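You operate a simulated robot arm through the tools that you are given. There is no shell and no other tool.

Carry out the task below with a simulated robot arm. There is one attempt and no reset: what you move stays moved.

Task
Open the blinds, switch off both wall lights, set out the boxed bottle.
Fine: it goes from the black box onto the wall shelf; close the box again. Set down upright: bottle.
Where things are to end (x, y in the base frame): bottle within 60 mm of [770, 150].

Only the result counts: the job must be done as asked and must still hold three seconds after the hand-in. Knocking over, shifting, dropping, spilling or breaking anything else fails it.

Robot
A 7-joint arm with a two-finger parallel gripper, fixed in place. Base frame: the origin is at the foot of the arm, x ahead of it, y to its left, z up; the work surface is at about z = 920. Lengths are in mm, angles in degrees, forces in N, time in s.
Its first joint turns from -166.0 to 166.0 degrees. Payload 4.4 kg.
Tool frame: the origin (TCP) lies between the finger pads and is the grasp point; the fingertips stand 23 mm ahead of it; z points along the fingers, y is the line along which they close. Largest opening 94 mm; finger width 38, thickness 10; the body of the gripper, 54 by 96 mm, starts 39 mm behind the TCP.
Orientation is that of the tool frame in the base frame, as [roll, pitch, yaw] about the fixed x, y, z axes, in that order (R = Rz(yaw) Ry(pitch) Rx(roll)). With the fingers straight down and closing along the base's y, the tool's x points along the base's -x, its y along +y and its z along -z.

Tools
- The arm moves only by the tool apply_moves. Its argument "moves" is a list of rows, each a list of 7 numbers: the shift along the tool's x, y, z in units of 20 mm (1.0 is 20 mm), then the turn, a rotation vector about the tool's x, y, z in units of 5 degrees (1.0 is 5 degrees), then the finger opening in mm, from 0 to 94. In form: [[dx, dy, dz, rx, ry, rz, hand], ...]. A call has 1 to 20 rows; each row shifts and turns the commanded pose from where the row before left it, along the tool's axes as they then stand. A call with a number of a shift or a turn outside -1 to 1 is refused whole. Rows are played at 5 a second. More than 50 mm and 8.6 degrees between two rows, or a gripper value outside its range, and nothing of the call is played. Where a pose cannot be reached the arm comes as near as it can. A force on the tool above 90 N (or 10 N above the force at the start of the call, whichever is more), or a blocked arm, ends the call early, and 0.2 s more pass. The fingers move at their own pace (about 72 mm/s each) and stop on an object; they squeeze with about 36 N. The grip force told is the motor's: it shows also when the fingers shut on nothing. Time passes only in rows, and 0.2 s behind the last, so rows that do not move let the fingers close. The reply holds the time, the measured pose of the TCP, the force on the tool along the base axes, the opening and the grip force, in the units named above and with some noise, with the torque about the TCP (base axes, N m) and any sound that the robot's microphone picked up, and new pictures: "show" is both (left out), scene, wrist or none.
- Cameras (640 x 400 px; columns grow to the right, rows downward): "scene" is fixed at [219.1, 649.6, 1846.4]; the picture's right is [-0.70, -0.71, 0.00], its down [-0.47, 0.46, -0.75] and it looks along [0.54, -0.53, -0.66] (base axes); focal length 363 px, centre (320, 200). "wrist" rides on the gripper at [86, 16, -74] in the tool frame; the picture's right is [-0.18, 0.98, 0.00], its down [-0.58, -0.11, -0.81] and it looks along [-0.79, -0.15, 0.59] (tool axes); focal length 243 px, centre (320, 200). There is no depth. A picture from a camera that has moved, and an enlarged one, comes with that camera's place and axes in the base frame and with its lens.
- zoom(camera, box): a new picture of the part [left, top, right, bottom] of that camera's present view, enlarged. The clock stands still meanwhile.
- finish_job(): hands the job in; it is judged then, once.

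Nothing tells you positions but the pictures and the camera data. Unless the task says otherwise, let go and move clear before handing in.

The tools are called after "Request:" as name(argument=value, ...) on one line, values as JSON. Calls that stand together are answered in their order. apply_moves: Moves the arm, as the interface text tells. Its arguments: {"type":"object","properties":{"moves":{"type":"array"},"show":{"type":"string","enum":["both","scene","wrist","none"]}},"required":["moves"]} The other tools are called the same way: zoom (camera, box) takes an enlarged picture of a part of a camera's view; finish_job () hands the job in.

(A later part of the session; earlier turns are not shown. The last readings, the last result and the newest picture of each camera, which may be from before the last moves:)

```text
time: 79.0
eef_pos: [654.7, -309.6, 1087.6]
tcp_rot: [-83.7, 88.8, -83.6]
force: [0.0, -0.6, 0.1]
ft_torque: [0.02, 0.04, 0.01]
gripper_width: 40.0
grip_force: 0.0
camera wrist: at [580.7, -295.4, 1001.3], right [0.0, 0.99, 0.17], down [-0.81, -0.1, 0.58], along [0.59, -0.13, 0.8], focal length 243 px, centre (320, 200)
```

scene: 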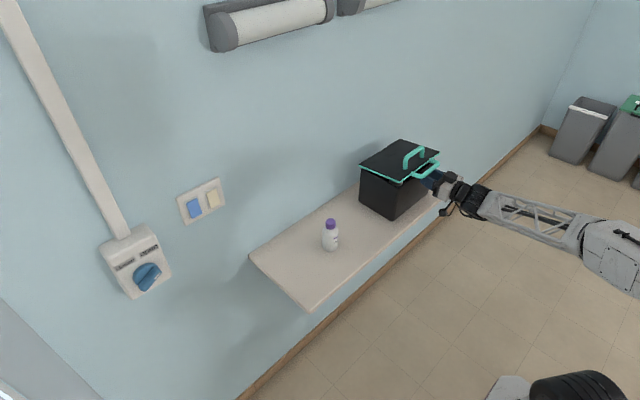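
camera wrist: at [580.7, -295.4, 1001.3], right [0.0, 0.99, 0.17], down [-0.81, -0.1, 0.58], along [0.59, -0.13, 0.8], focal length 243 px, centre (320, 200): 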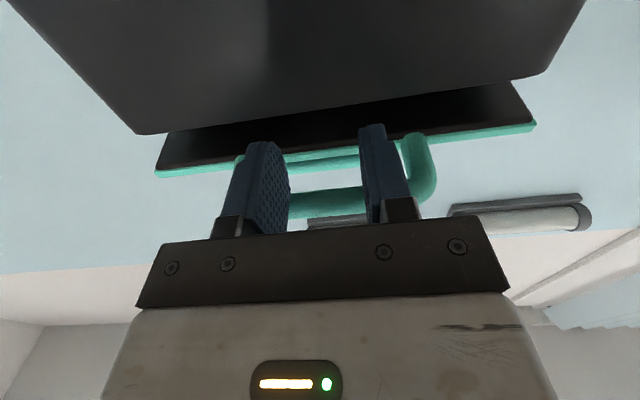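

The lid lifts easily. I follow the opening arc with the bar resting on the fingers.

Request:
apply_moves(moves=[[-0.54, 0, 0.12, 0, 0, 0, 40], [-0.54, 0, 0.12, 0, 0, 0, 40], [-0.455, 0, 0.14, 0, 0, 0, 40], [-0.455, 0, 0.145, 0, 0, 0, 40], [-0.44, 0, 0.18, 0, 0, 0, 40], [-0.44, 0, 0.185, 0, 0, 0, 40], [-0.42, 0, 0.22, 0, 0, 0, 40], [-0.42, 0, 0.22, 0, 0, 0, 40], [-0.4, 0, 0.255, 0, 0, 0, 40], [-0.4, 0, 0.26, 0, 0, 0, 40], [-0.38, 0, 0.29, 0, 0, 0, 40], [-0.38, 0, 0.29, 0, 0, 0, 40], [-0.35, 0, 0.32, 0, 0, 0, 40], [-0.35, 0, 0.325, 0, 0, 0, 40], [0, 0, 0, 0, 0, 0, 40]], show="both")

```text
time: 82.2
eef_pos: [714.6, -307.6, 1207.4]
tcp_rot: [-85.0, 89.0, -85.1]
force: [-0.9, -0.6, -0.3]
ft_torque: [-0.01, -0.04, 0.0]
gripper_width: 40.2
grip_force: 0.2
camera wrist: at [640.8, -293.2, 1121.4], right [0.0, 0.99, 0.17], down [-0.81, -0.1, 0.58], along [0.59, -0.13, 0.8], focal length 243 px, centre (320, 200)
```

scene: 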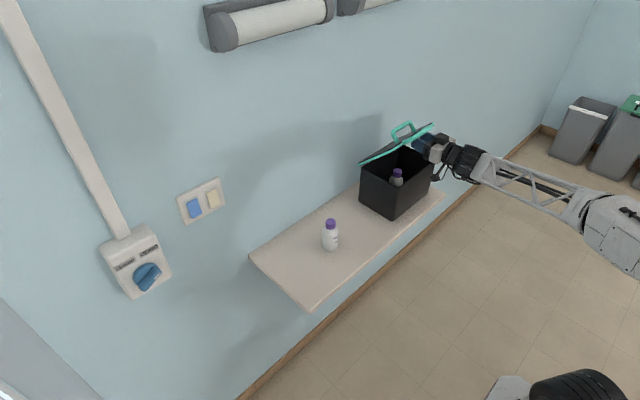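
wrist: 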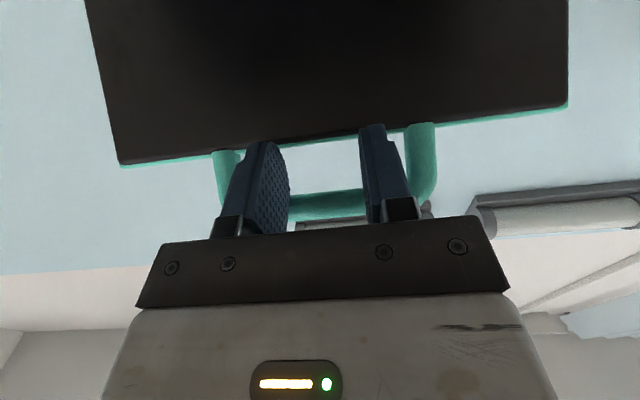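

The bottle inside the box is visible now. I continue the arc to about 70°.

Request:
apply_moves(moves=[[-0.32, 0, 0.34, 0, 0, 0, 40], [-0.325, 0, 0.34, 0, 0, 0, 40], [-0.29, 0, 0.33, 0, 0, 0, 40], [-0.29, 0, 0.33, 0, 0, 0, 40], [-0.26, 0, 0.35, 0, 0, 0, 40], [-0.255, 0, 0.355, 0, 0, 0, 40], [-0.22, 0, 0.37, 0, 0, 0, 40], [-0.22, 0, 0.375, 0, 0, 0, 40], [-0.175, 0, 0.42, 0, 0, 0, 40], [-0.175, 0, 0.415, 0, 0, 0, 40], [0, 0, 0, 0, 0, 0, 40]], show="both")

```text
time: 84.6
eef_pos: [788.5, -306.1, 1259.3]
tcp_rot: [-83.7, 89.0, -83.5]
force: [-0.3, 0.4, 0.4]
ft_torque: [0.02, 0.01, 0.02]
gripper_width: 40.2
grip_force: 0.0
camera wrist: at [714.0, -291.9, 1172.6], right [0.0, 0.99, 0.17], down [-0.81, -0.1, 0.58], along [0.59, -0.13, 0.8], focal length 243 px, centre (320, 200)
```

scene: 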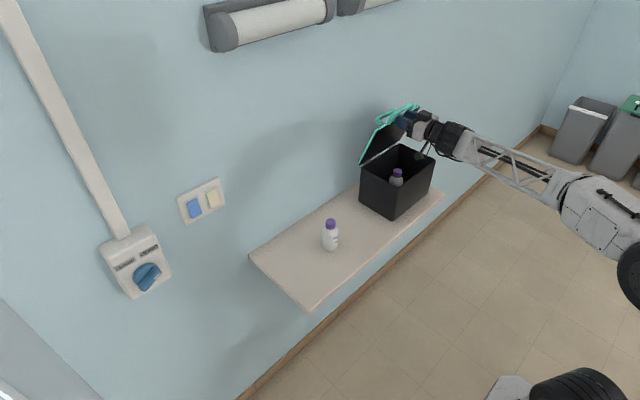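
wrist: 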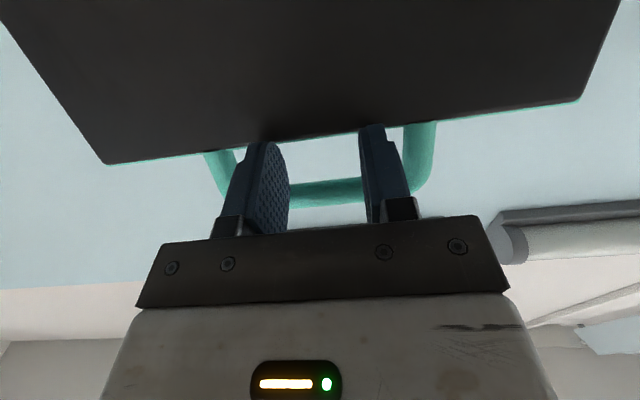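

Request:
apply_moves(moves=[[-0.15, 0, 0.45, 0, 0, 0, 40], [-0.15, 0, 0.46, 0, 0, 0, 40], [-0.1, 0, 0.46, 0, 0, 0, 40], [-0.1, 0, 0.47, 0, 0, 0, 40], [0, 0, 0, 0, 0, 0, 40]], show="both")

```text
time: 85.7
eef_pos: [818.1, -306.7, 1268.6]
tcp_rot: [-84.9, 88.9, -84.8]
force: [-93.3, 21.9, -7.9]
ft_torque: [0.02, 0.88, -0.03]
gripper_width: 39.1
grip_force: 0.1
stopped in row 5: the force on the tool passed its limit at 123 N (the readings are from after the stop); the commanded pose is now the measured one
camera wrist: at [746.1, -292.0, 1181.5], right [0.0, 0.99, 0.17], down [-0.81, -0.1, 0.58], along [0.59, -0.13, 0.8], focal length 243 px, centre (320, 200)
```

scene: 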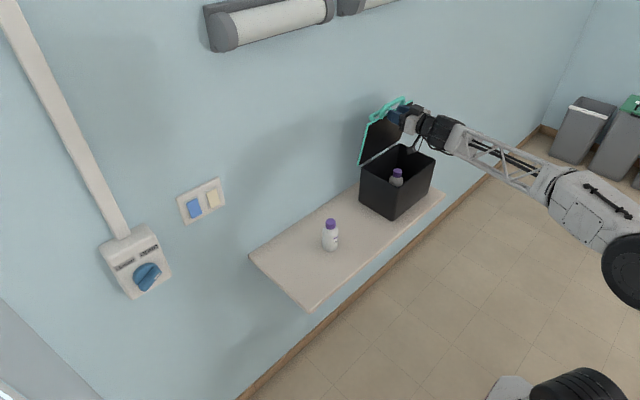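
wrist: 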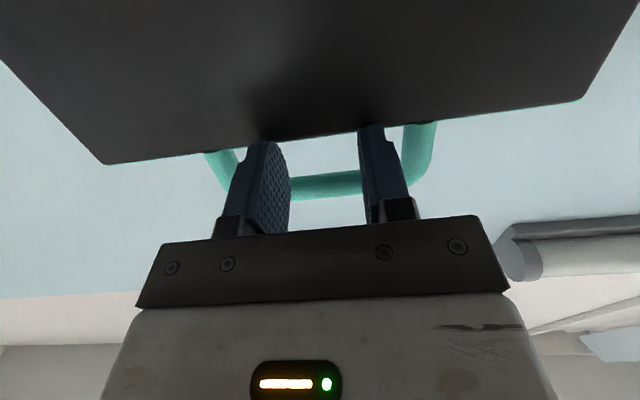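

The lid reached a hard stop near 78° (force spike). I back off a little right away and check the lid and that the box hasn't moved.

Request:
apply_moves(moves=[[0, 0, -0.25, 0, 0, 0, 40], [0, 0, -0.25, 0, 0, 0, 40], [0, 0, 0, 0, 0, 0, 40]], show="both")

Request:
zoom(camera="scene", box=[310, 90, 460, 260])

```text
time: 86.5
eef_pos: [811.0, -307.5, 1268.0]
tcp_rot: [-88.9, 89.0, -88.8]
force: [-0.5, 1.1, -0.6]
ft_torque: [-0.02, -0.02, -0.03]
gripper_width: 39.9
grip_force: 0.1
camera wrist: at [737.9, -292.6, 1180.8], right [0.0, 0.99, 0.17], down [-0.81, -0.1, 0.58], along [0.59, -0.13, 0.8], focal length 243 px, centre (320, 200)
```

scene: 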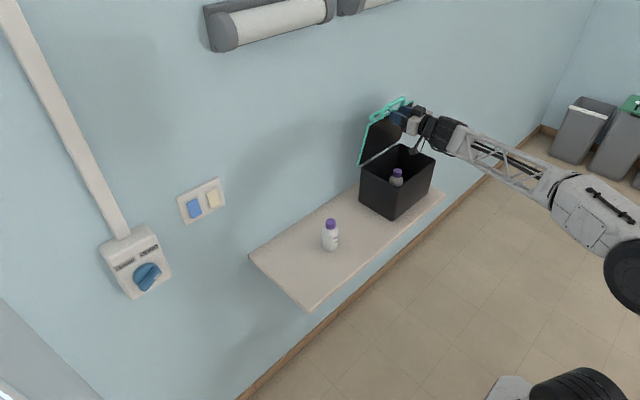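
wrist: 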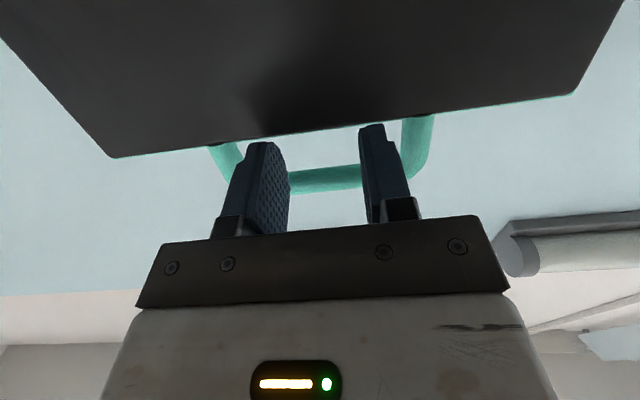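

```text
2.35 times, centred on (385, 175) of scene
camera zoom: at [219.1, 649.6, 1846.4], right [-0.7, -0.71, 0.0], down [-0.47, 0.46, -0.75], along [0.54, -0.53, -0.66], focal length 854 px, centre (167, 259)
```

zoom: 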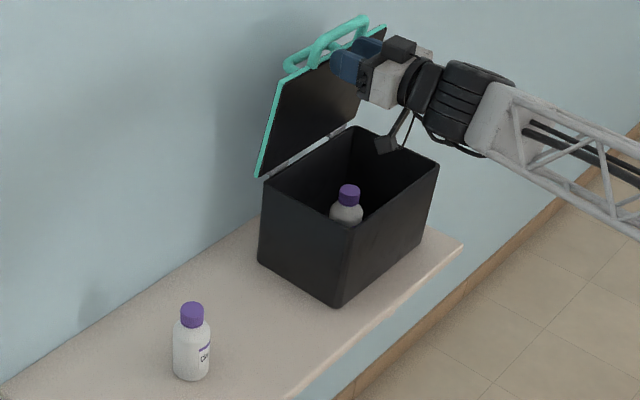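

The box is still in place and the lid rests at its stop. I withdraw the fingers in small steps to see if the lid stays up.

Request:
apply_moves(moves=[[0.2, 0, -0.2, 0, 0, 0, 40], [0.1, 0, -0.4, 0, 0, 0, 40], [0, 0, -0.5, 0, 0, 0, 40], [0, 0, 0, 0, 0, 0, 40]], show="both")

Request:
zoom(camera="scene", box=[340, 80, 460, 220])

```text
time: 87.5
eef_pos: [789.3, -307.0, 1260.8]
tcp_rot: [-89.1, 89.1, -89.1]
force: [0.8, 0.6, -0.6]
ft_torque: [-0.02, -0.01, 0.0]
gripper_width: 40.2
grip_force: 0.0
camera wrist: at [715.9, -292.7, 1174.6], right [0.0, 0.99, 0.17], down [-0.81, -0.1, 0.58], along [0.59, -0.13, 0.8], focal length 243 px, centre (320, 200)
```

scene: 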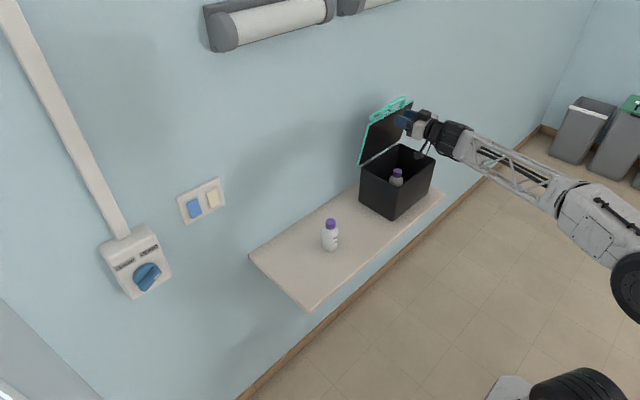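
wrist: 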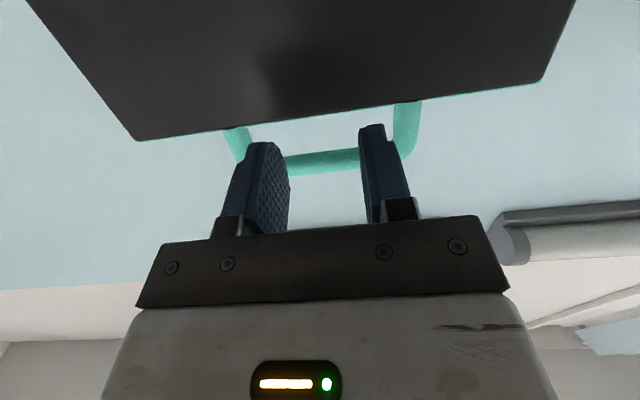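

```text
2.86 times, centred on (400, 150) of scene
camera zoom: at [219.1, 649.6, 1846.4], right [-0.7, -0.71, 0.0], down [-0.47, 0.46, -0.75], along [0.54, -0.53, -0.66], focal length 1037 px, centre (91, 343)
```

zoom: 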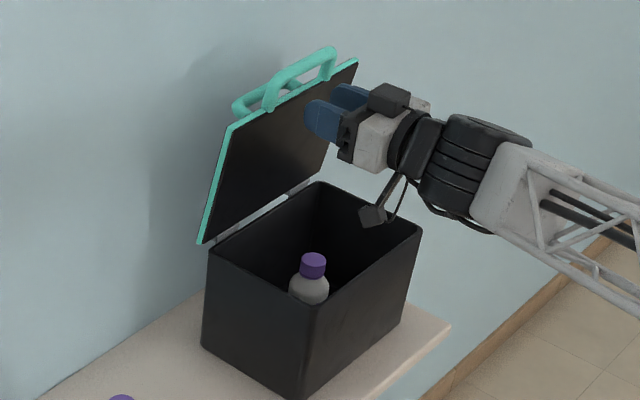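

The lid stays open by itself at about 80°. I back out and turn the tool downwards to look at the boxed bottle from above.

Request:
apply_moves(moves=[[0, 0, -0.7, 0, 0, 0, 40], [0, 0, -1, 0, 0, 0, 40], [0, 0, -1, 0, 0, 0, 40], [0, 0, -1, 0, 0, 0, 40], [0, 0, -1, 0, 0, 0, 40], [0, 0, -1, 0, 0, 0, 40], [-0.3, 0, -1, 0, 0, 0, 60], [-0.5, 0, -0.5, 0, 0, 0, 80], [0, 0, 0, 0, 0, 0, 90]], show="none")

Request:
apply_moves(moves=[[0, 0, 0, 0, 1, 0, 90], [0, 0, 0, 0, 1, 0, 90], [0, 0, 0, 0, 1, 0, 90], [0, 0, 0, 0, 1, 0, 90], [0, 0, 0, 0, 1, 0, 90], [0, 0, 0, 0, 1, 0, 90], [0, 0, 0, 0, 1, 0, 90], [0, 0, 0, 0, 1, 0, 90], [0, 0, 0, 0, 1, 0, 90], [0, 0, 0, 0, 1, 0, 90], [0, 0, 0, 0, 1, 0, 90], [0, 0, 0, 0, 1, 0, 90], [0, 0, 0, 0, 1, 0, 90], [0, 0, 0, 0, 1, 0, 90], [0, 0, 0, 0, 1, 0, 90], [0, 0, 0, 0, 1, 0, 90], [0, 0, 0, 0, 1, 0, 90]], show="both")

```text
time: 89.5
eef_pos: [646.9, -307.9, 1278.5]
tcp_rot: [-88.1, 89.0, -88.2]
force: [-0.1, 0.0, 0.0]
ft_torque: [-0.03, 0.01, 0.01]
gripper_width: 89.9
grip_force: 0.1
```

```text
time: 93.1
eef_pos: [644.8, -307.3, 1276.8]
tcp_rot: [-179.0, 4.9, -179.8]
force: [-0.4, -1.1, 0.9]
ft_torque: [0.05, 0.02, -0.05]
gripper_width: 90.0
grip_force: 0.1
camera wrist: at [553.5, -289.8, 1343.5], right [0.18, 0.98, 0.0], down [0.51, -0.09, 0.85], along [0.84, -0.16, -0.52], focal length 243 px, centre (320, 200)
```

scene: 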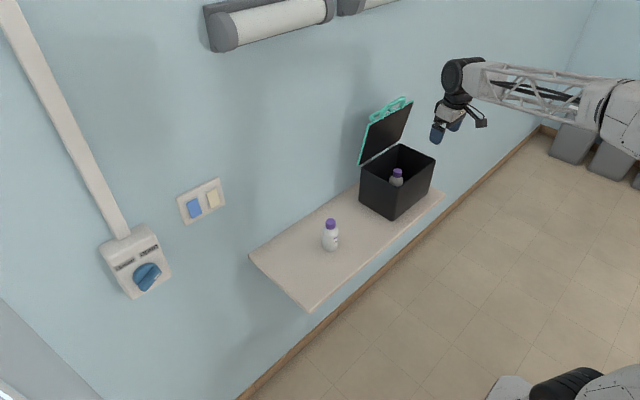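
wrist: 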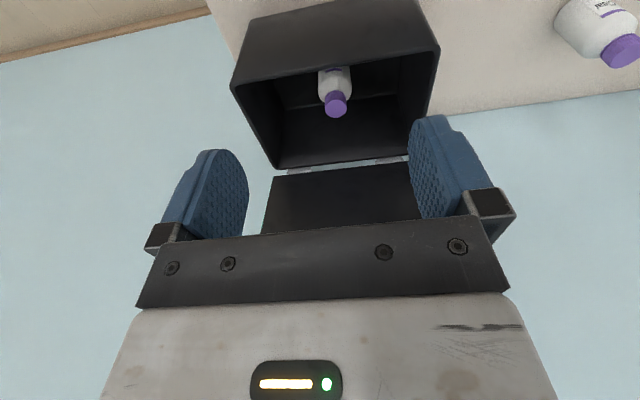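

Request:
zoom(camera="wrist", box=[220, 0, 450, 180])

Request:
zoom(camera="scene", box=[340, 80, 460, 230])

Request:
zoom(camera="scene", box=[360, 130, 450, 190])

```text
2.22 times, centred on (335, 90) of wrist
camera zoom: at [553.5, -289.8, 1343.5], right [0.18, 0.98, 0.0], down [0.51, -0.09, 0.85], along [0.84, -0.16, -0.52], focal length 539 px, centre (287, 444)
```

zoom: 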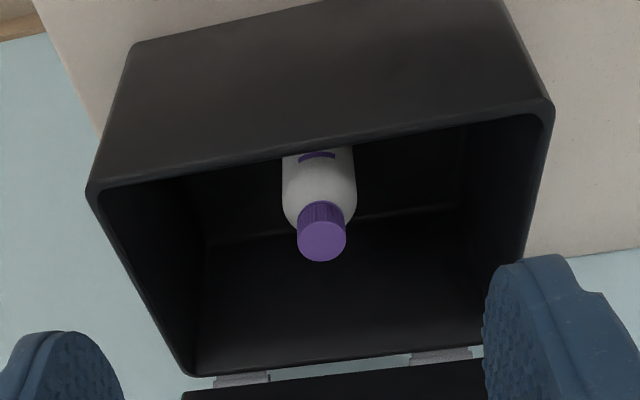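

```text
2.67 times, centred on (400, 155) of scene
camera zoom: at [219.1, 649.6, 1846.4], right [-0.7, -0.71, 0.0], down [-0.47, 0.46, -0.75], along [0.54, -0.53, -0.66], focal length 968 px, centre (107, 320)
```

zoom: 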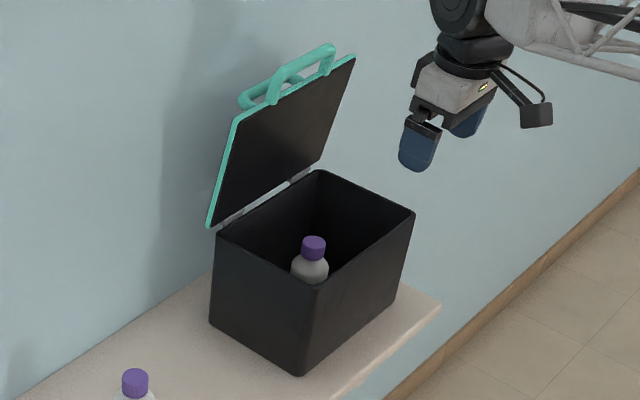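

```text
6.67 times, centred on (405, 160) of scene
camera zoom: at [219.1, 649.6, 1846.4], right [-0.7, -0.71, 0.0], down [-0.47, 0.46, -0.75], along [0.54, -0.53, -0.66], focal length 2420 px, centre (-247, 467)
```

zoom: 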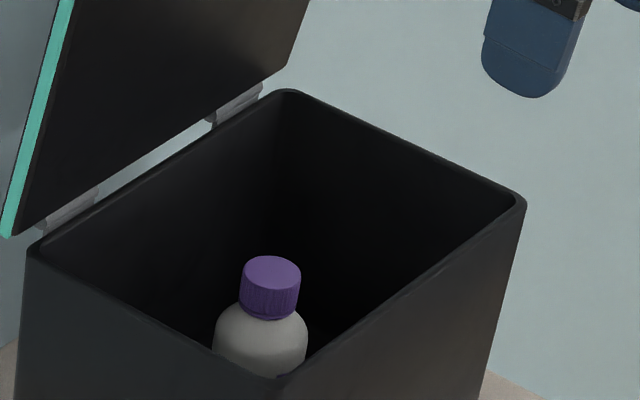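

The bottle's cap is at about (789, −312), top near z≈1045–1060. I move over it, fingers open, and look again from closer.

Request:
apply_moves(moves=[[-0.829, -0.03, 0.867, -0.2, 0, 0, 90], [-0.829, -0.03, 0.867, 0, 0, 0, 90], [-0.829, -0.03, 0.867, 0, 0, 0, 90], [-0.829, -0.03, 0.867, 0, 0, 0, 90], [-0.829, -0.03, 0.867, 0, 0, 0, 90], [-0.829, -0.03, 0.867, 0, 0, 0, 90], [-0.829, -0.03, 0.867, 0, 0, 0, 90], [-0.829, -0.03, 0.867, 0, 0, 0, 90], [0, 0, 0, 0, 0, 0, 90]], show="both")

Request:
zoom(camera="wrist", box=[200, 60, 460, 230])

Request:
zoom(camera="scene", box=[340, 70, 460, 230])

```text
time: 95.1
eef_pos: [790.6, -312.2, 1150.4]
tcp_rot: [-179.9, 5.0, -179.9]
force: [0.4, 0.1, -0.6]
ft_torque: [0.01, -0.03, 0.01]
gripper_width: 89.9
grip_force: 0.0
camera wrist: at [697.8, -295.7, 1217.8], right [0.18, 0.98, 0.02], down [0.51, -0.11, 0.85], along [0.84, -0.15, -0.52], focal length 243 px, centre (320, 200)
```

scene: 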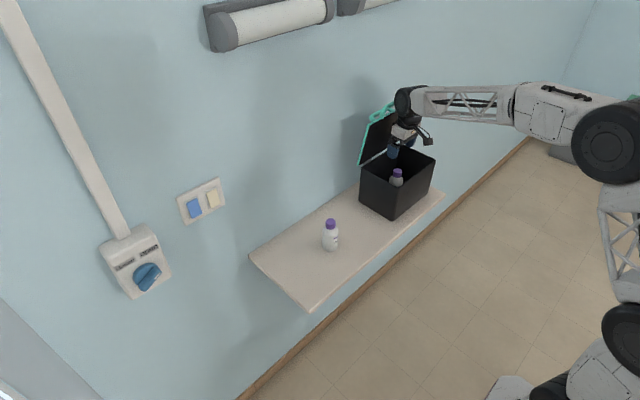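
wrist: 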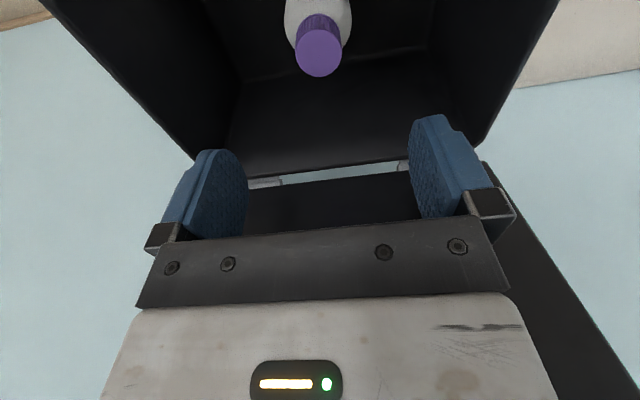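

```text
2.35 times, centred on (330, 145) of wrist
camera zoom: at [697.8, -295.7, 1217.8], right [0.18, 0.98, 0.02], down [0.51, -0.11, 0.85], along [0.84, -0.15, -0.52], focal length 571 px, centre (296, 329)
```

zoom: 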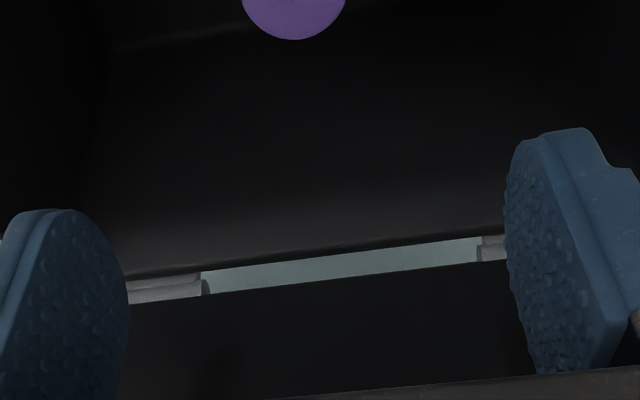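

```text
2.50 times, centred on (400, 150) of scene
camera zoom: at [219.1, 649.6, 1846.4], right [-0.7, -0.71, 0.0], down [-0.47, 0.46, -0.75], along [0.54, -0.53, -0.66], focal length 907 px, centre (120, 325)
```

zoom: 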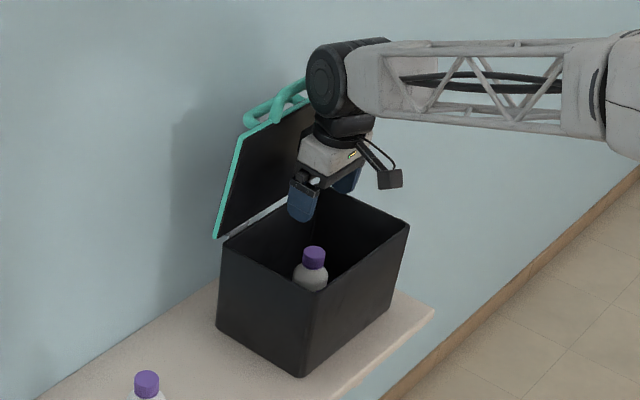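

The cap top is at about (786, −310, 1047), 32 mm wide. I descend straight to grip it by the cap, clear of the rim and lid.

Request:
apply_moves(moves=[[0.17, 0.1, 0.86, 0, 0, 0, 80], [0.17, 0, 0.86, 0, 0, 0, 70], [0.1, 0, 0.86, 0, 0, 0, 70], [0.08, 0, 0.86, 0, 0, 0, 70], [0.08, 0, 0.6, 0, 0, 0, 70], [0, 0, 0, 0, 0, 0, 70]], show="both")

Request:
zoom(camera="scene", box=[350, 90, 450, 230])

```text
time: 96.5
eef_pos: [784.9, -310.1, 1068.9]
tcp_rot: [180.0, 5.1, -179.8]
force: [-0.6, -0.6, 0.1]
ft_torque: [-0.02, 0.02, 0.0]
gripper_width: 70.3
grip_force: 0.2
camera wrist: at [693.3, -293.8, 1135.9], right [0.18, 0.98, 0.02], down [0.51, -0.11, 0.85], along [0.84, -0.15, -0.52], focal length 243 px, centre (320, 200)
```

scene: 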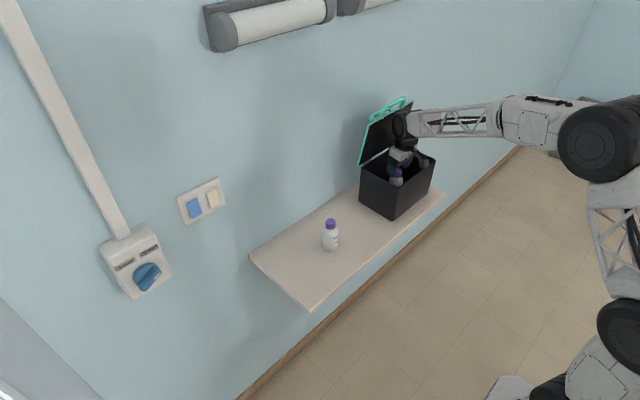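
wrist: 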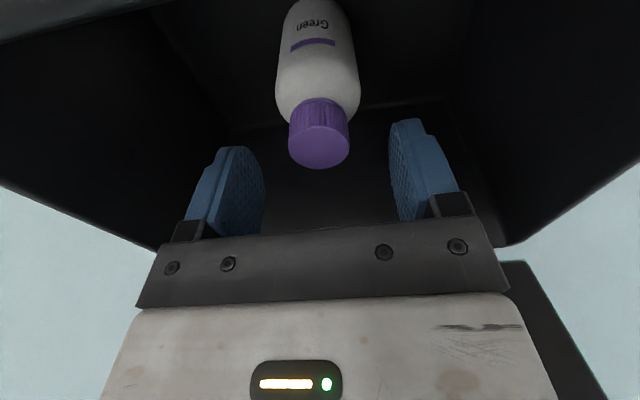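

```text
2.86 times, centred on (400, 160) of scene
camera zoom: at [219.1, 649.6, 1846.4], right [-0.7, -0.71, 0.0], down [-0.47, 0.46, -0.75], along [0.54, -0.53, -0.66], focal length 1037 px, centre (91, 314)
```

zoom: 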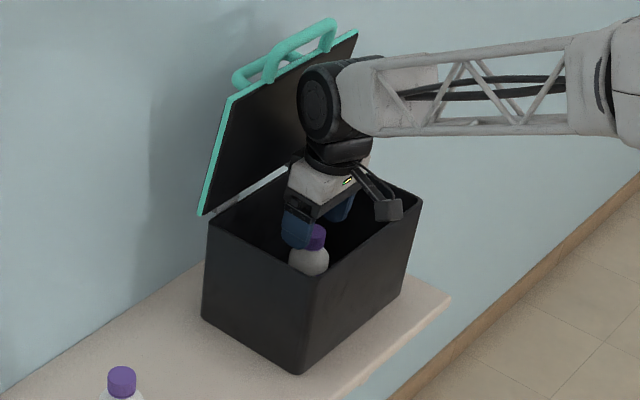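

Request:
apply_moves(moves=[[0.05, 0, 0.57, 0, 0, 0, 70], [0.05, 0, 0.57, 0, 0, 0, 70], [0, 0, 0, 0, 0, 0, 70]], show="wrist")

Request:
zoom(camera="scene", box=[350, 90, 450, 230])

```text
time: 97.3
eef_pos: [785.4, -308.9, 1047.7]
tcp_rot: [-180.0, 5.0, -179.9]
force: [-0.2, 0.1, 0.7]
ft_torque: [-0.01, 0.01, -0.01]
gripper_width: 69.9
grip_force: 0.1
camera wrist: at [693.3, -292.9, 1113.8], right [0.18, 0.98, 0.02], down [0.51, -0.11, 0.85], along [0.84, -0.15, -0.52], focal length 243 px, centre (320, 200)
```

wrist: 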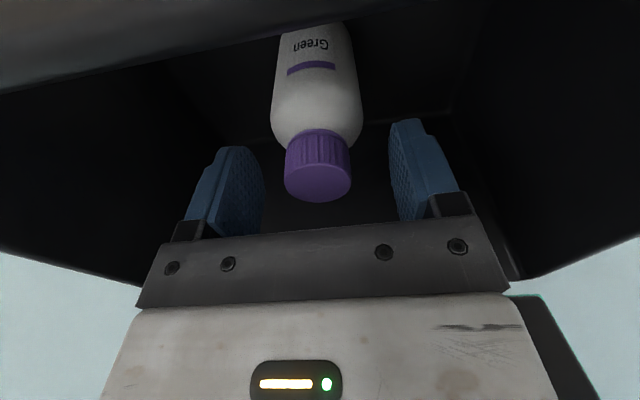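

```text
2.86 times, centred on (400, 160) of scene
camera zoom: at [219.1, 649.6, 1846.4], right [-0.7, -0.71, 0.0], down [-0.47, 0.46, -0.75], along [0.54, -0.53, -0.66], focal length 1037 px, centre (91, 314)
```

zoom: 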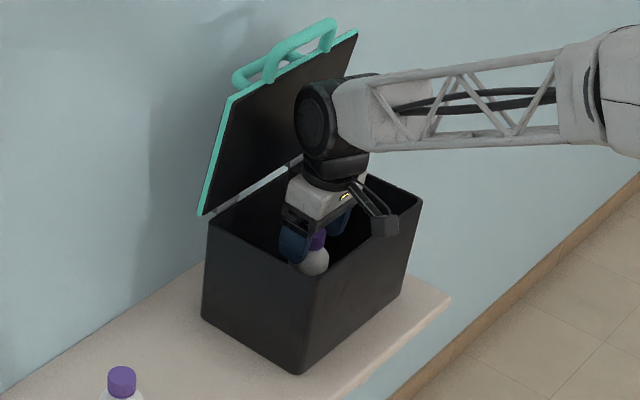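

Cap is centred at the TCP. I close the fingers on it.

Request:
apply_moves(moves=[[0, 0, 0, 0, 0, 0, 50], [0, 0, 0, 0, 0, 0, 38], [0, 0, 0, 0, 0, 0, 20], [0, 0, 0, 0, 0, 0, 0], [0, 0, 0, 0, 0, 0, 0]], show="wrist")

```text
time: 98.5
eef_pos: [785.3, -307.8, 1047.5]
tcp_rot: [180.0, 5.0, -179.8]
force: [-0.5, -1.9, 0.1]
ft_torque: [-0.02, -0.01, 0.0]
gripper_width: 30.8
grip_force: 36.2
camera wrist: at [693.2, -292.9, 1113.9], right [0.18, 0.98, 0.02], down [0.51, -0.11, 0.85], along [0.84, -0.15, -0.52], focal length 243 px, centre (320, 200)
```

wrist: 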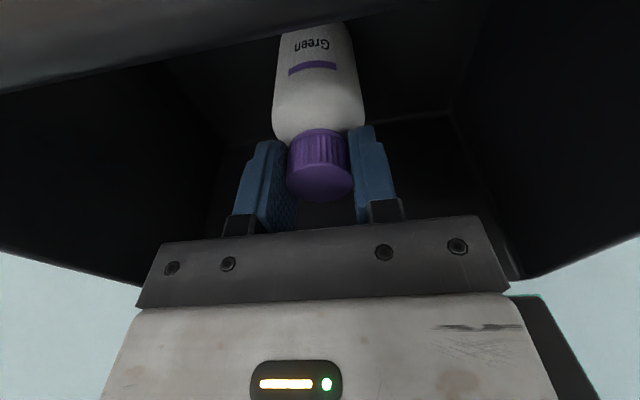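

Firm grip (30.8 mm). I lift straight up out of the box.

Request:
apply_moves(moves=[[-0.044, 0, -0.5, 0, 0, 0, 0], [-0.087, 0, -1, 0, 0, 0, 0], [-0.087, 0, -1, 0, 0, 0, 0], [-0.087, 0, -1, 0, 0, 0, 0], [-0.087, 0, -1, 0, 0, 0, 0], [-0.087, 0, -1, 0, 0, 0, 0], [-0.087, 0, -1, 0, 0, 0, 0], [-0.087, 0, -1, 0, 0, 0, 0], [-0.087, 0, -1, 0, 0, 0, 0], [-0.087, 0, -1, 0, 0, 0, 0], [-0.087, 0, -1, 0, 0, 0, 0], [0, 0, 0, 0, 0, 0, 0]], show="both")

```text
time: 101.1
eef_pos: [784.4, -311.3, 1258.7]
tcp_rot: [179.9, 5.0, -179.8]
force: [-0.9, 0.5, -2.4]
ft_torque: [0.01, 0.0, 0.01]
gripper_width: 30.7
grip_force: 36.1
camera wrist: at [693.2, -294.0, 1325.0], right [0.18, 0.98, 0.02], down [0.51, -0.11, 0.85], along [0.84, -0.15, -0.52], focal length 243 px, centre (320, 200)
```

scene: 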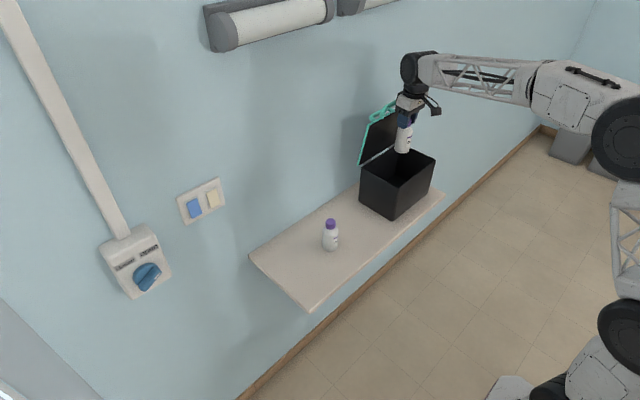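
wrist: 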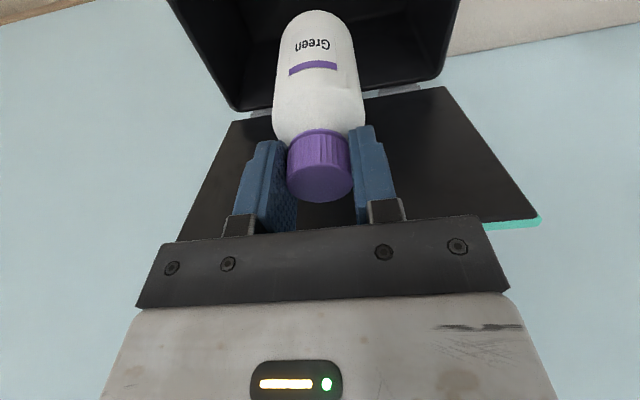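

The bottle is out and held upright. I carry it left to above the target on the shelf, well above the standing bottle.

Request:
apply_moves(moves=[[0.02, 0.5, 0, 0, 0, 0, 0], [0.02, 0.8, 0, 0, 0, 0, 0], [0.03, 0.8, 0, 0, 0, 0, 0], [0.03, 0.8, 0, 0, 0, 0, 0], [0.03, 0.8, 0, 0, 0, 0, 0], [0.03, 0.8, 0, 0, 0, 0, 0], [0.03, 0.8, 0, 0, 0, 0, 0], [0.03, 0.8, 0, 0, 0, 0, 0], [0.03, 0.8, 0, 0, 0, 0, 0], [0.03, 0.8, 0, 0, 0, 0, 0], [0.03, 0.8, 0, 0, 0, 0, 0], [0.03, 0.8, 0, 0, 0, 0, 0], [0.03, 0.8, 0, 0, 0, 0, 0], [0.03, 0.8, 0, 0, 0, 0, 0], [0.03, 0.8, 0, 0, 0, 0, 0], [0.03, 0.8, 0, 0, 0, 0, 0], [0.03, 0.8, 0, 0, 0, 0, 0]], show="scene")

Request:
apply_moves(moves=[[0.03, 0.8, 0, 0, 0, 0, 0], [0.03, 0.8, 0, 0, 0, 0, 0], [0.03, 0.8, 0, 0, 0, 0, 0], [0.03, 0.8, 0, 0, 0, 0, 0], [0.03, 0.8, 0, 0, 0, 0, 0], [0.03, 0.8, 0, 0, 0, 0, 0], [0.03, 0.8, 0, 0, 0, 0, 0], [0.03, 0.8, 0, 0, 0, 0, 0], [0.03, 0.8, 0, 0, 0, 0, 0], [0.03, 0.8, 0, 0, 0, 0, 0], [0.03, 0.8, 0, 0, 0, 0, 0], [0.03, 0.8, 0, 0, 0, 0, 0], [0.03, 0.8, 0, 0, 0, 0, 0], [0, 0, 0, 0, 0, 0, 0]], show="both")

```text
time: 104.7
eef_pos: [771.9, -42.3, 1256.4]
tcp_rot: [180.0, 5.1, -179.8]
force: [1.0, -0.6, -1.4]
ft_torque: [-0.01, -0.01, 0.05]
gripper_width: 30.7
grip_force: 35.6
```

scene: 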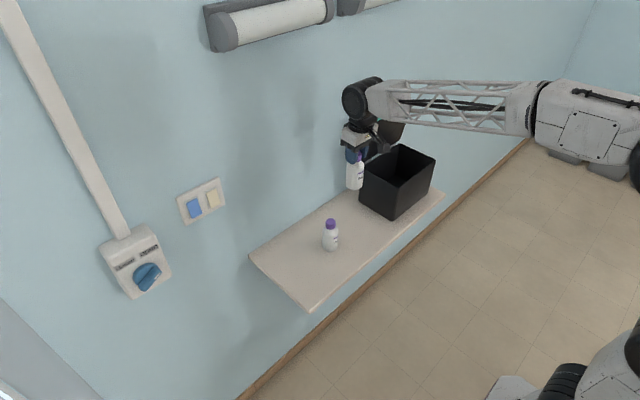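

```text
time: 107.7
eef_pos: [764.6, 165.7, 1257.0]
tcp_rot: [179.9, 5.0, -179.7]
force: [0.4, 0.5, -1.6]
ft_torque: [-0.03, 0.01, 0.03]
gripper_width: 30.8
grip_force: 36.0
camera wrist: at [673.2, 181.7, 1324.3], right [0.18, 0.98, 0.02], down [0.51, -0.11, 0.85], along [0.84, -0.15, -0.52], focal length 243 px, centre (320, 200)
```

scene: 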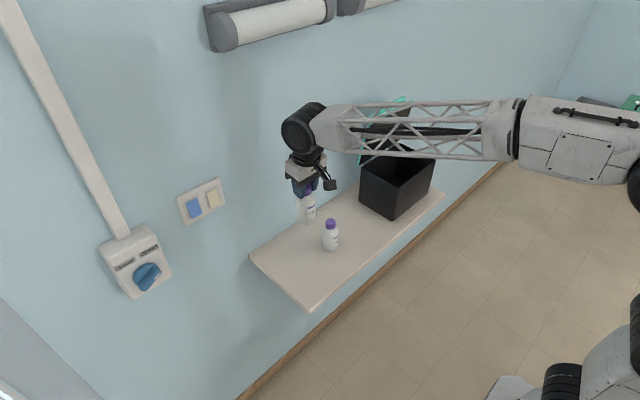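
wrist: 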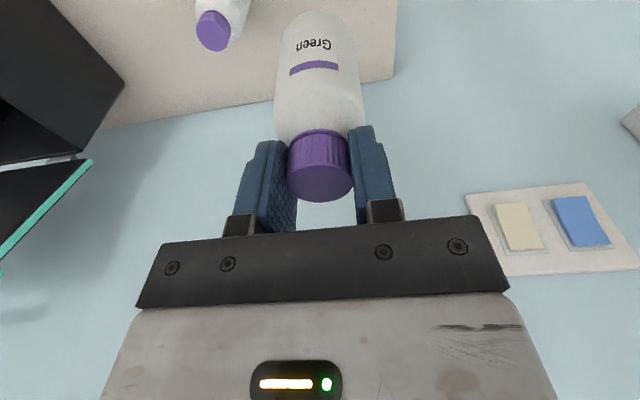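

Above the target. I lower it, quickly first, then in small steps until it touches the shelf.

Request:
apply_moves(moves=[[0.087, 0, 0.8, 0, 0, 0, 0], [0.087, 0, 0.996, 0, 0, 0, 0], [0.087, 0, 0.996, 0, 0, 0, 0], [0.087, 0, 0.996, 0, 0, 0, 0], [0.087, 0, 0.996, 0, 0, 0, 0], [0.087, 0, 0.996, 0, 0, 0, 0], [0.087, 0, 0.996, 0, 0, 0, 0], [0.087, 0, 0.996, 0, 0, 0, 0], [0.087, 0, 0.996, 0, 0, 0, 0], [0.04, 0, 0.6, 0, 0, 0, 0], [0, 0, 0, 0, 0, 0, 0]], show="both")

Request:
zoom(camera="scene", box=[260, 150, 380, 280])

```text
time: 110.1
eef_pos: [763.6, 163.8, 1068.4]
tcp_rot: [-179.9, 5.0, -179.9]
force: [0.6, 0.2, -2.3]
ft_torque: [0.03, 0.04, 0.0]
gripper_width: 30.8
grip_force: 36.7
camera wrist: at [672.8, 180.5, 1135.0], right [0.18, 0.98, 0.02], down [0.51, -0.11, 0.85], along [0.84, -0.15, -0.52], focal length 243 px, centre (320, 200)
```

scene: 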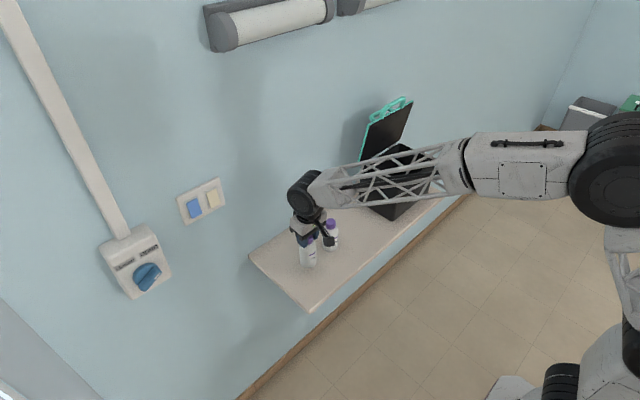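
wrist: 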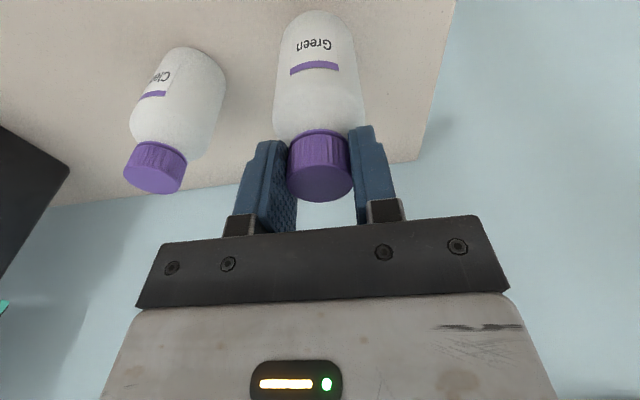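

```text
3.08 times, centred on (320, 215) of scene
camera zoom: at [219.1, 649.6, 1846.4], right [-0.7, -0.71, 0.0], down [-0.47, 0.46, -0.75], along [0.54, -0.53, -0.66], focal length 1117 px, centre (320, 154)
```

zoom: 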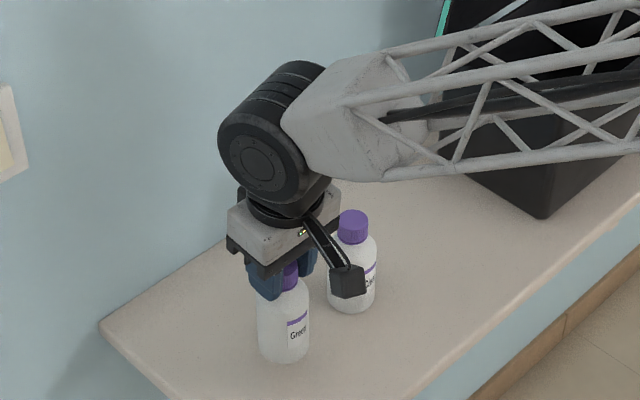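

Request:
apply_moves(moves=[[0.022, 0, 0.25, 0, 0, 0, 0], [0.022, 0, 0.25, 0, 0, 0, 0], [0.022, 0, 0.25, 0, 0, 0, 0], [0, 0, 0, 0, 0, 0, 0]], show="none")

Request:
apply_moves(moves=[[0.011, 0, 0.125, 0, 0, 0, 0], [0.011, 0, 0.125, 0, 0, 0, 0], [0, 0, 0, 0, 0, 0, 0]], show="none")

Request:
apply_moves(moves=[[0.008, 0, 0.1, 0, 0, 0, 0], [0.008, 0, 0.1, 0, 0, 0, 0], [0, 0, 0, 0, 0, 0, 0]], show="wrist")

```text
time: 111.1
eef_pos: [765.6, 163.4, 1052.4]
tcp_rot: [-180.0, 5.0, -179.8]
force: [0.2, 0.3, -1.6]
ft_torque: [-0.01, -0.01, 0.0]
gripper_width: 31.0
grip_force: 35.8
```

```text
time: 111.9
eef_pos: [766.4, 164.1, 1048.3]
tcp_rot: [180.0, 5.0, -179.9]
force: [-0.1, 0.7, -1.3]
ft_torque: [0.05, -0.01, 0.0]
gripper_width: 31.1
grip_force: 35.7
```

```text
time: 112.7
eef_pos: [766.2, 164.7, 1042.9]
tcp_rot: [-179.9, 4.9, -179.8]
force: [-0.4, 0.1, -1.0]
ft_torque: [-0.01, 0.02, 0.01]
gripper_width: 30.9
grip_force: 36.1
camera wrist: at [674.0, 180.3, 1111.2], right [0.18, 0.98, 0.02], down [0.51, -0.11, 0.85], along [0.84, -0.15, -0.52], focal length 243 px, centre (320, 200)
```

wrist: 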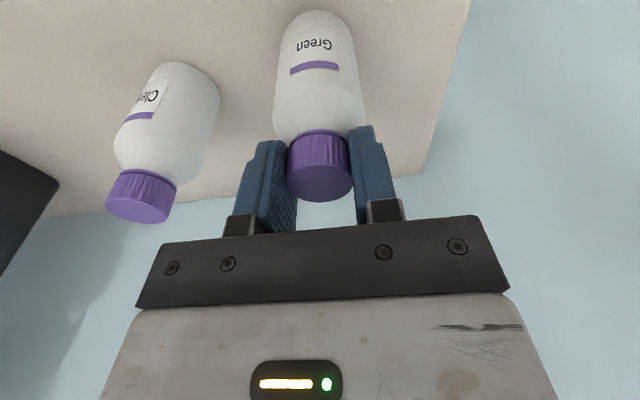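

Request:
apply_moves(moves=[[0.008, 0, 0.1, 0, 0, 0, 0], [0, 0, 0, 0, 0, 0, 0]], show="none")

Request:
apply_moves(moves=[[0.004, 0, 0.05, 0, 0, 0, 0], [0, 0, 0, 0, 0, 0, 0]], show="none")

```text
time: 113.3
eef_pos: [764.7, 163.6, 1041.8]
tcp_rot: [180.0, 5.0, -179.9]
force: [-0.2, -0.4, -2.4]
ft_torque: [0.0, 0.0, -0.03]
gripper_width: 30.9
grip_force: 36.3
```

```text
time: 113.9
eef_pos: [766.6, 164.0, 1041.2]
tcp_rot: [-180.0, 5.1, -179.9]
force: [0.7, -0.6, -1.1]
ft_torque: [-0.05, 0.03, -0.04]
gripper_width: 31.0
grip_force: 35.9
```

Request:
apply_moves(moves=[[0.004, 0, 0.05, 0, 0, 0, 0], [0, 0, 0, 0, 0, 0, 0]], show="none")

Request:
apply_moves(moves=[[0.004, 0, 0.05, 0, 0, 0, 0], [0, 0, 0, 0, 0, 0, 0]], show="wrist")

Request:
zoom(camera="scene", box=[280, 200, 350, 275])

```text
time: 114.5
eef_pos: [766.0, 164.4, 1040.2]
tcp_rot: [-180.0, 5.0, -179.9]
force: [1.0, 0.2, -1.5]
ft_torque: [0.01, 0.0, 0.0]
gripper_width: 30.7
grip_force: 36.0
```

```text
time: 115.1
eef_pos: [765.3, 163.4, 1039.7]
tcp_rot: [179.9, 5.0, -179.8]
force: [0.5, 0.4, -1.3]
ft_torque: [-0.02, -0.03, -0.02]
gripper_width: 30.7
grip_force: 35.9
camera wrist: at [674.0, 180.4, 1105.8], right [0.18, 0.98, 0.02], down [0.51, -0.11, 0.85], along [0.84, -0.15, -0.52], focal length 243 px, centre (320, 200)
```

wrist: 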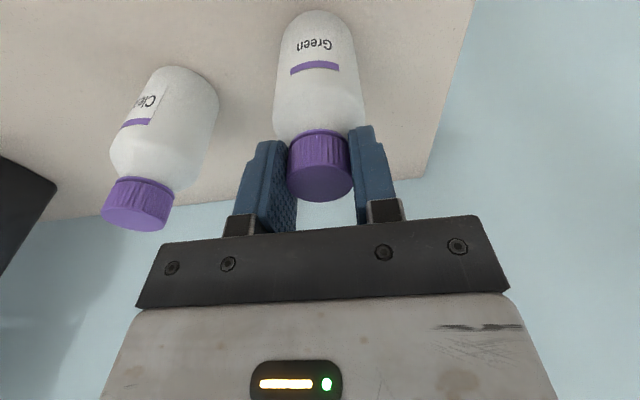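

```text
5.33 times, centred on (315, 238) of scene
camera zoom: at [219.1, 649.6, 1846.4], right [-0.7, -0.71, 0.0], down [-0.47, 0.46, -0.75], along [0.54, -0.53, -0.66], focal length 1936 px, centre (347, 0)
```

zoom: 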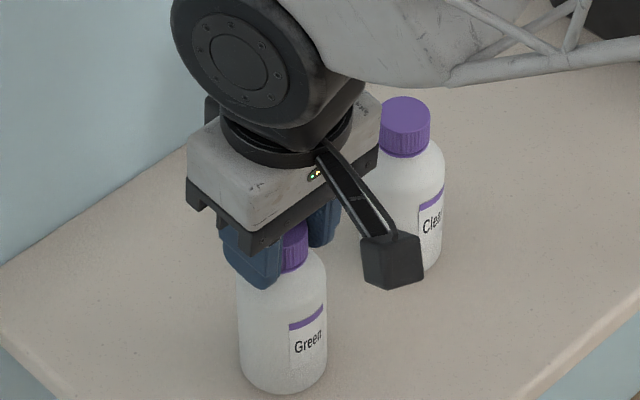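

Request:
apply_moves(moves=[[0.007, 0, 0.075, 0, 0, 0, 0], [0, 0, 0, 0, 0, 0, 0]], show="none")

Request:
apply_moves(moves=[[0.007, 0, 0.075, 0, 0, 0, 0], [0, 0, 0, 0, 0, 0, 0]], show="none")

Request:
apply_moves(moves=[[0.007, 0, 0.075, 0, 0, 0, 0], [0, 0, 0, 0, 0, 0, 0]], show="none")

```text
time: 115.7
eef_pos: [766.7, 165.0, 1038.6]
tcp_rot: [179.9, 5.2, -179.9]
force: [-3.0, -1.3, 10.9]
ft_torque: [-0.17, 0.27, 0.0]
gripper_width: 30.9
grip_force: 35.9
```

```text
time: 116.3
eef_pos: [765.5, 164.5, 1037.7]
tcp_rot: [179.8, 5.2, -179.8]
force: [-4.5, -0.4, 34.4]
ft_torque: [-0.02, 0.37, 0.07]
gripper_width: 30.7
grip_force: 35.8
```

```text
time: 116.9
eef_pos: [766.1, 164.0, 1037.4]
tcp_rot: [179.9, 5.2, -179.8]
force: [-0.4, -0.5, 44.9]
ft_torque: [-0.07, -0.15, 0.13]
gripper_width: 30.9
grip_force: 36.6
```

Contact with the shelf at about z=1038.6. I ease off the pressure, then open the fingers.

Request:
apply_moves(moves=[[-0.009, 0, -0.1, 0, 0, 0, 0], [0, 0, 0, 0, 0, 0, 0]], show="none")

```text
time: 117.5
eef_pos: [767.0, 163.9, 1036.4]
tcp_rot: [-180.0, 5.0, -179.9]
force: [6.1, 3.1, 22.1]
ft_torque: [0.23, -0.86, 0.08]
gripper_width: 31.0
grip_force: 35.9
```

Request:
apply_moves(moves=[[-0.005, 0, -0.05, 0, 0, 0, 0], [0, 0, 0, 0, 0, 0, 0]], show="none")

```text
time: 118.1
eef_pos: [766.3, 163.3, 1037.1]
tcp_rot: [-180.0, 4.8, -179.9]
force: [-0.6, 0.5, -2.0]
ft_torque: [0.02, -0.04, -0.01]
gripper_width: 31.0
grip_force: 36.1
```

Request:
apply_moves(moves=[[0.002, 0, 0.025, 0, 0, 0, 0], [0, 0, 0, 0, 0, 0, 0]], show="none")

```text
time: 118.7
eef_pos: [766.4, 164.8, 1038.1]
tcp_rot: [-180.0, 5.0, -179.8]
force: [0.1, -0.3, -2.5]
ft_torque: [0.02, -0.01, 0.01]
gripper_width: 31.1
grip_force: 36.0
```

Request:
apply_moves(moves=[[0.002, 0, 0.025, 0, 0, 0, 0], [0, 0, 0, 0, 0, 0, 0]], show="none")

Request:
apply_moves(moves=[[0.002, 0, 0.025, 0, 0, 0, 0], [0, 0, 0, 0, 0, 0, 0]], show="wrist")

```text
time: 119.3
eef_pos: [766.5, 164.2, 1037.8]
tcp_rot: [180.0, 5.1, -179.8]
force: [-0.1, 0.2, -1.5]
ft_torque: [0.0, 0.01, 0.01]
gripper_width: 31.1
grip_force: 36.0
```

```text
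time: 119.9
eef_pos: [766.6, 165.1, 1036.5]
tcp_rot: [-180.0, 5.0, -179.8]
force: [0.2, -0.7, -1.5]
ft_torque: [-0.04, 0.03, -0.01]
gripper_width: 31.0
grip_force: 35.6
camera wrist: at [674.4, 180.5, 1103.8], right [0.18, 0.98, 0.02], down [0.51, -0.11, 0.85], along [0.84, -0.15, -0.52], focal length 243 px, centre (320, 200)
```

wrist: 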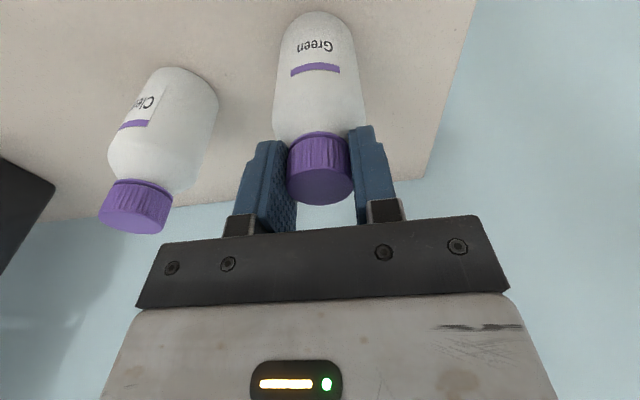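

Request:
apply_moves(moves=[[0.002, 0, 0.03, 0, 0, 0, 0], [0, 0, 0, 0, 0, 0, 0]], show="none")

Request:
apply_moves(moves=[[0.002, 0, 0.03, 0, 0, 0, 0], [0, 0, 0, 0, 0, 0, 0]], show="none")

```text
time: 120.5
eef_pos: [765.7, 164.8, 1036.1]
tcp_rot: [-180.0, 4.9, -179.8]
force: [0.0, 0.3, -1.4]
ft_torque: [-0.02, -0.02, -0.01]
gripper_width: 31.1
grip_force: 36.0
```

```text
time: 121.1
eef_pos: [766.5, 163.2, 1036.1]
tcp_rot: [179.9, 5.1, -179.7]
force: [-3.5, 1.7, 13.3]
ft_torque: [-0.03, 0.47, -0.09]
gripper_width: 31.0
grip_force: 36.1
```

Light contact again (13 N). Now I open the fingers and rise clear.

Request:
apply_moves(moves=[[0, 0, 0, 0, 0, 0, 36], [0, 0, 0, 0, 0, 0, 46], [0, 0, 0, 0, 0, 0, 60], [0, 0, 0, 0, 0, 0, 60]], show="wrist")

```text
time: 122.1
eef_pos: [767.2, 164.8, 1035.2]
tcp_rot: [-180.0, 5.0, -179.7]
force: [0.8, 0.5, 0.3]
ft_torque: [-0.03, 0.0, 0.01]
gripper_width: 60.1
grip_force: 0.1
camera wrist: at [674.8, 180.0, 1102.1], right [0.18, 0.98, 0.02], down [0.51, -0.11, 0.85], along [0.84, -0.15, -0.52], focal length 243 px, centre (320, 200)
```

wrist: 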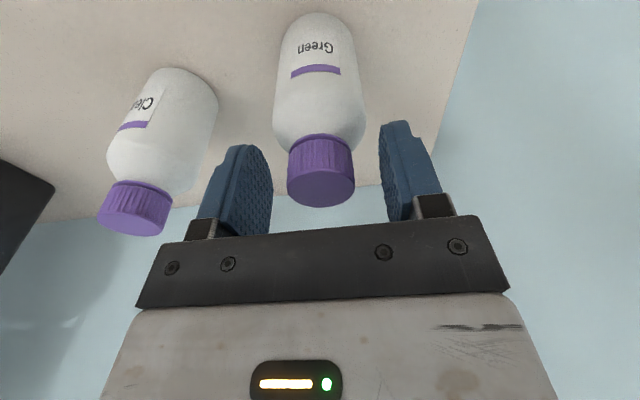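

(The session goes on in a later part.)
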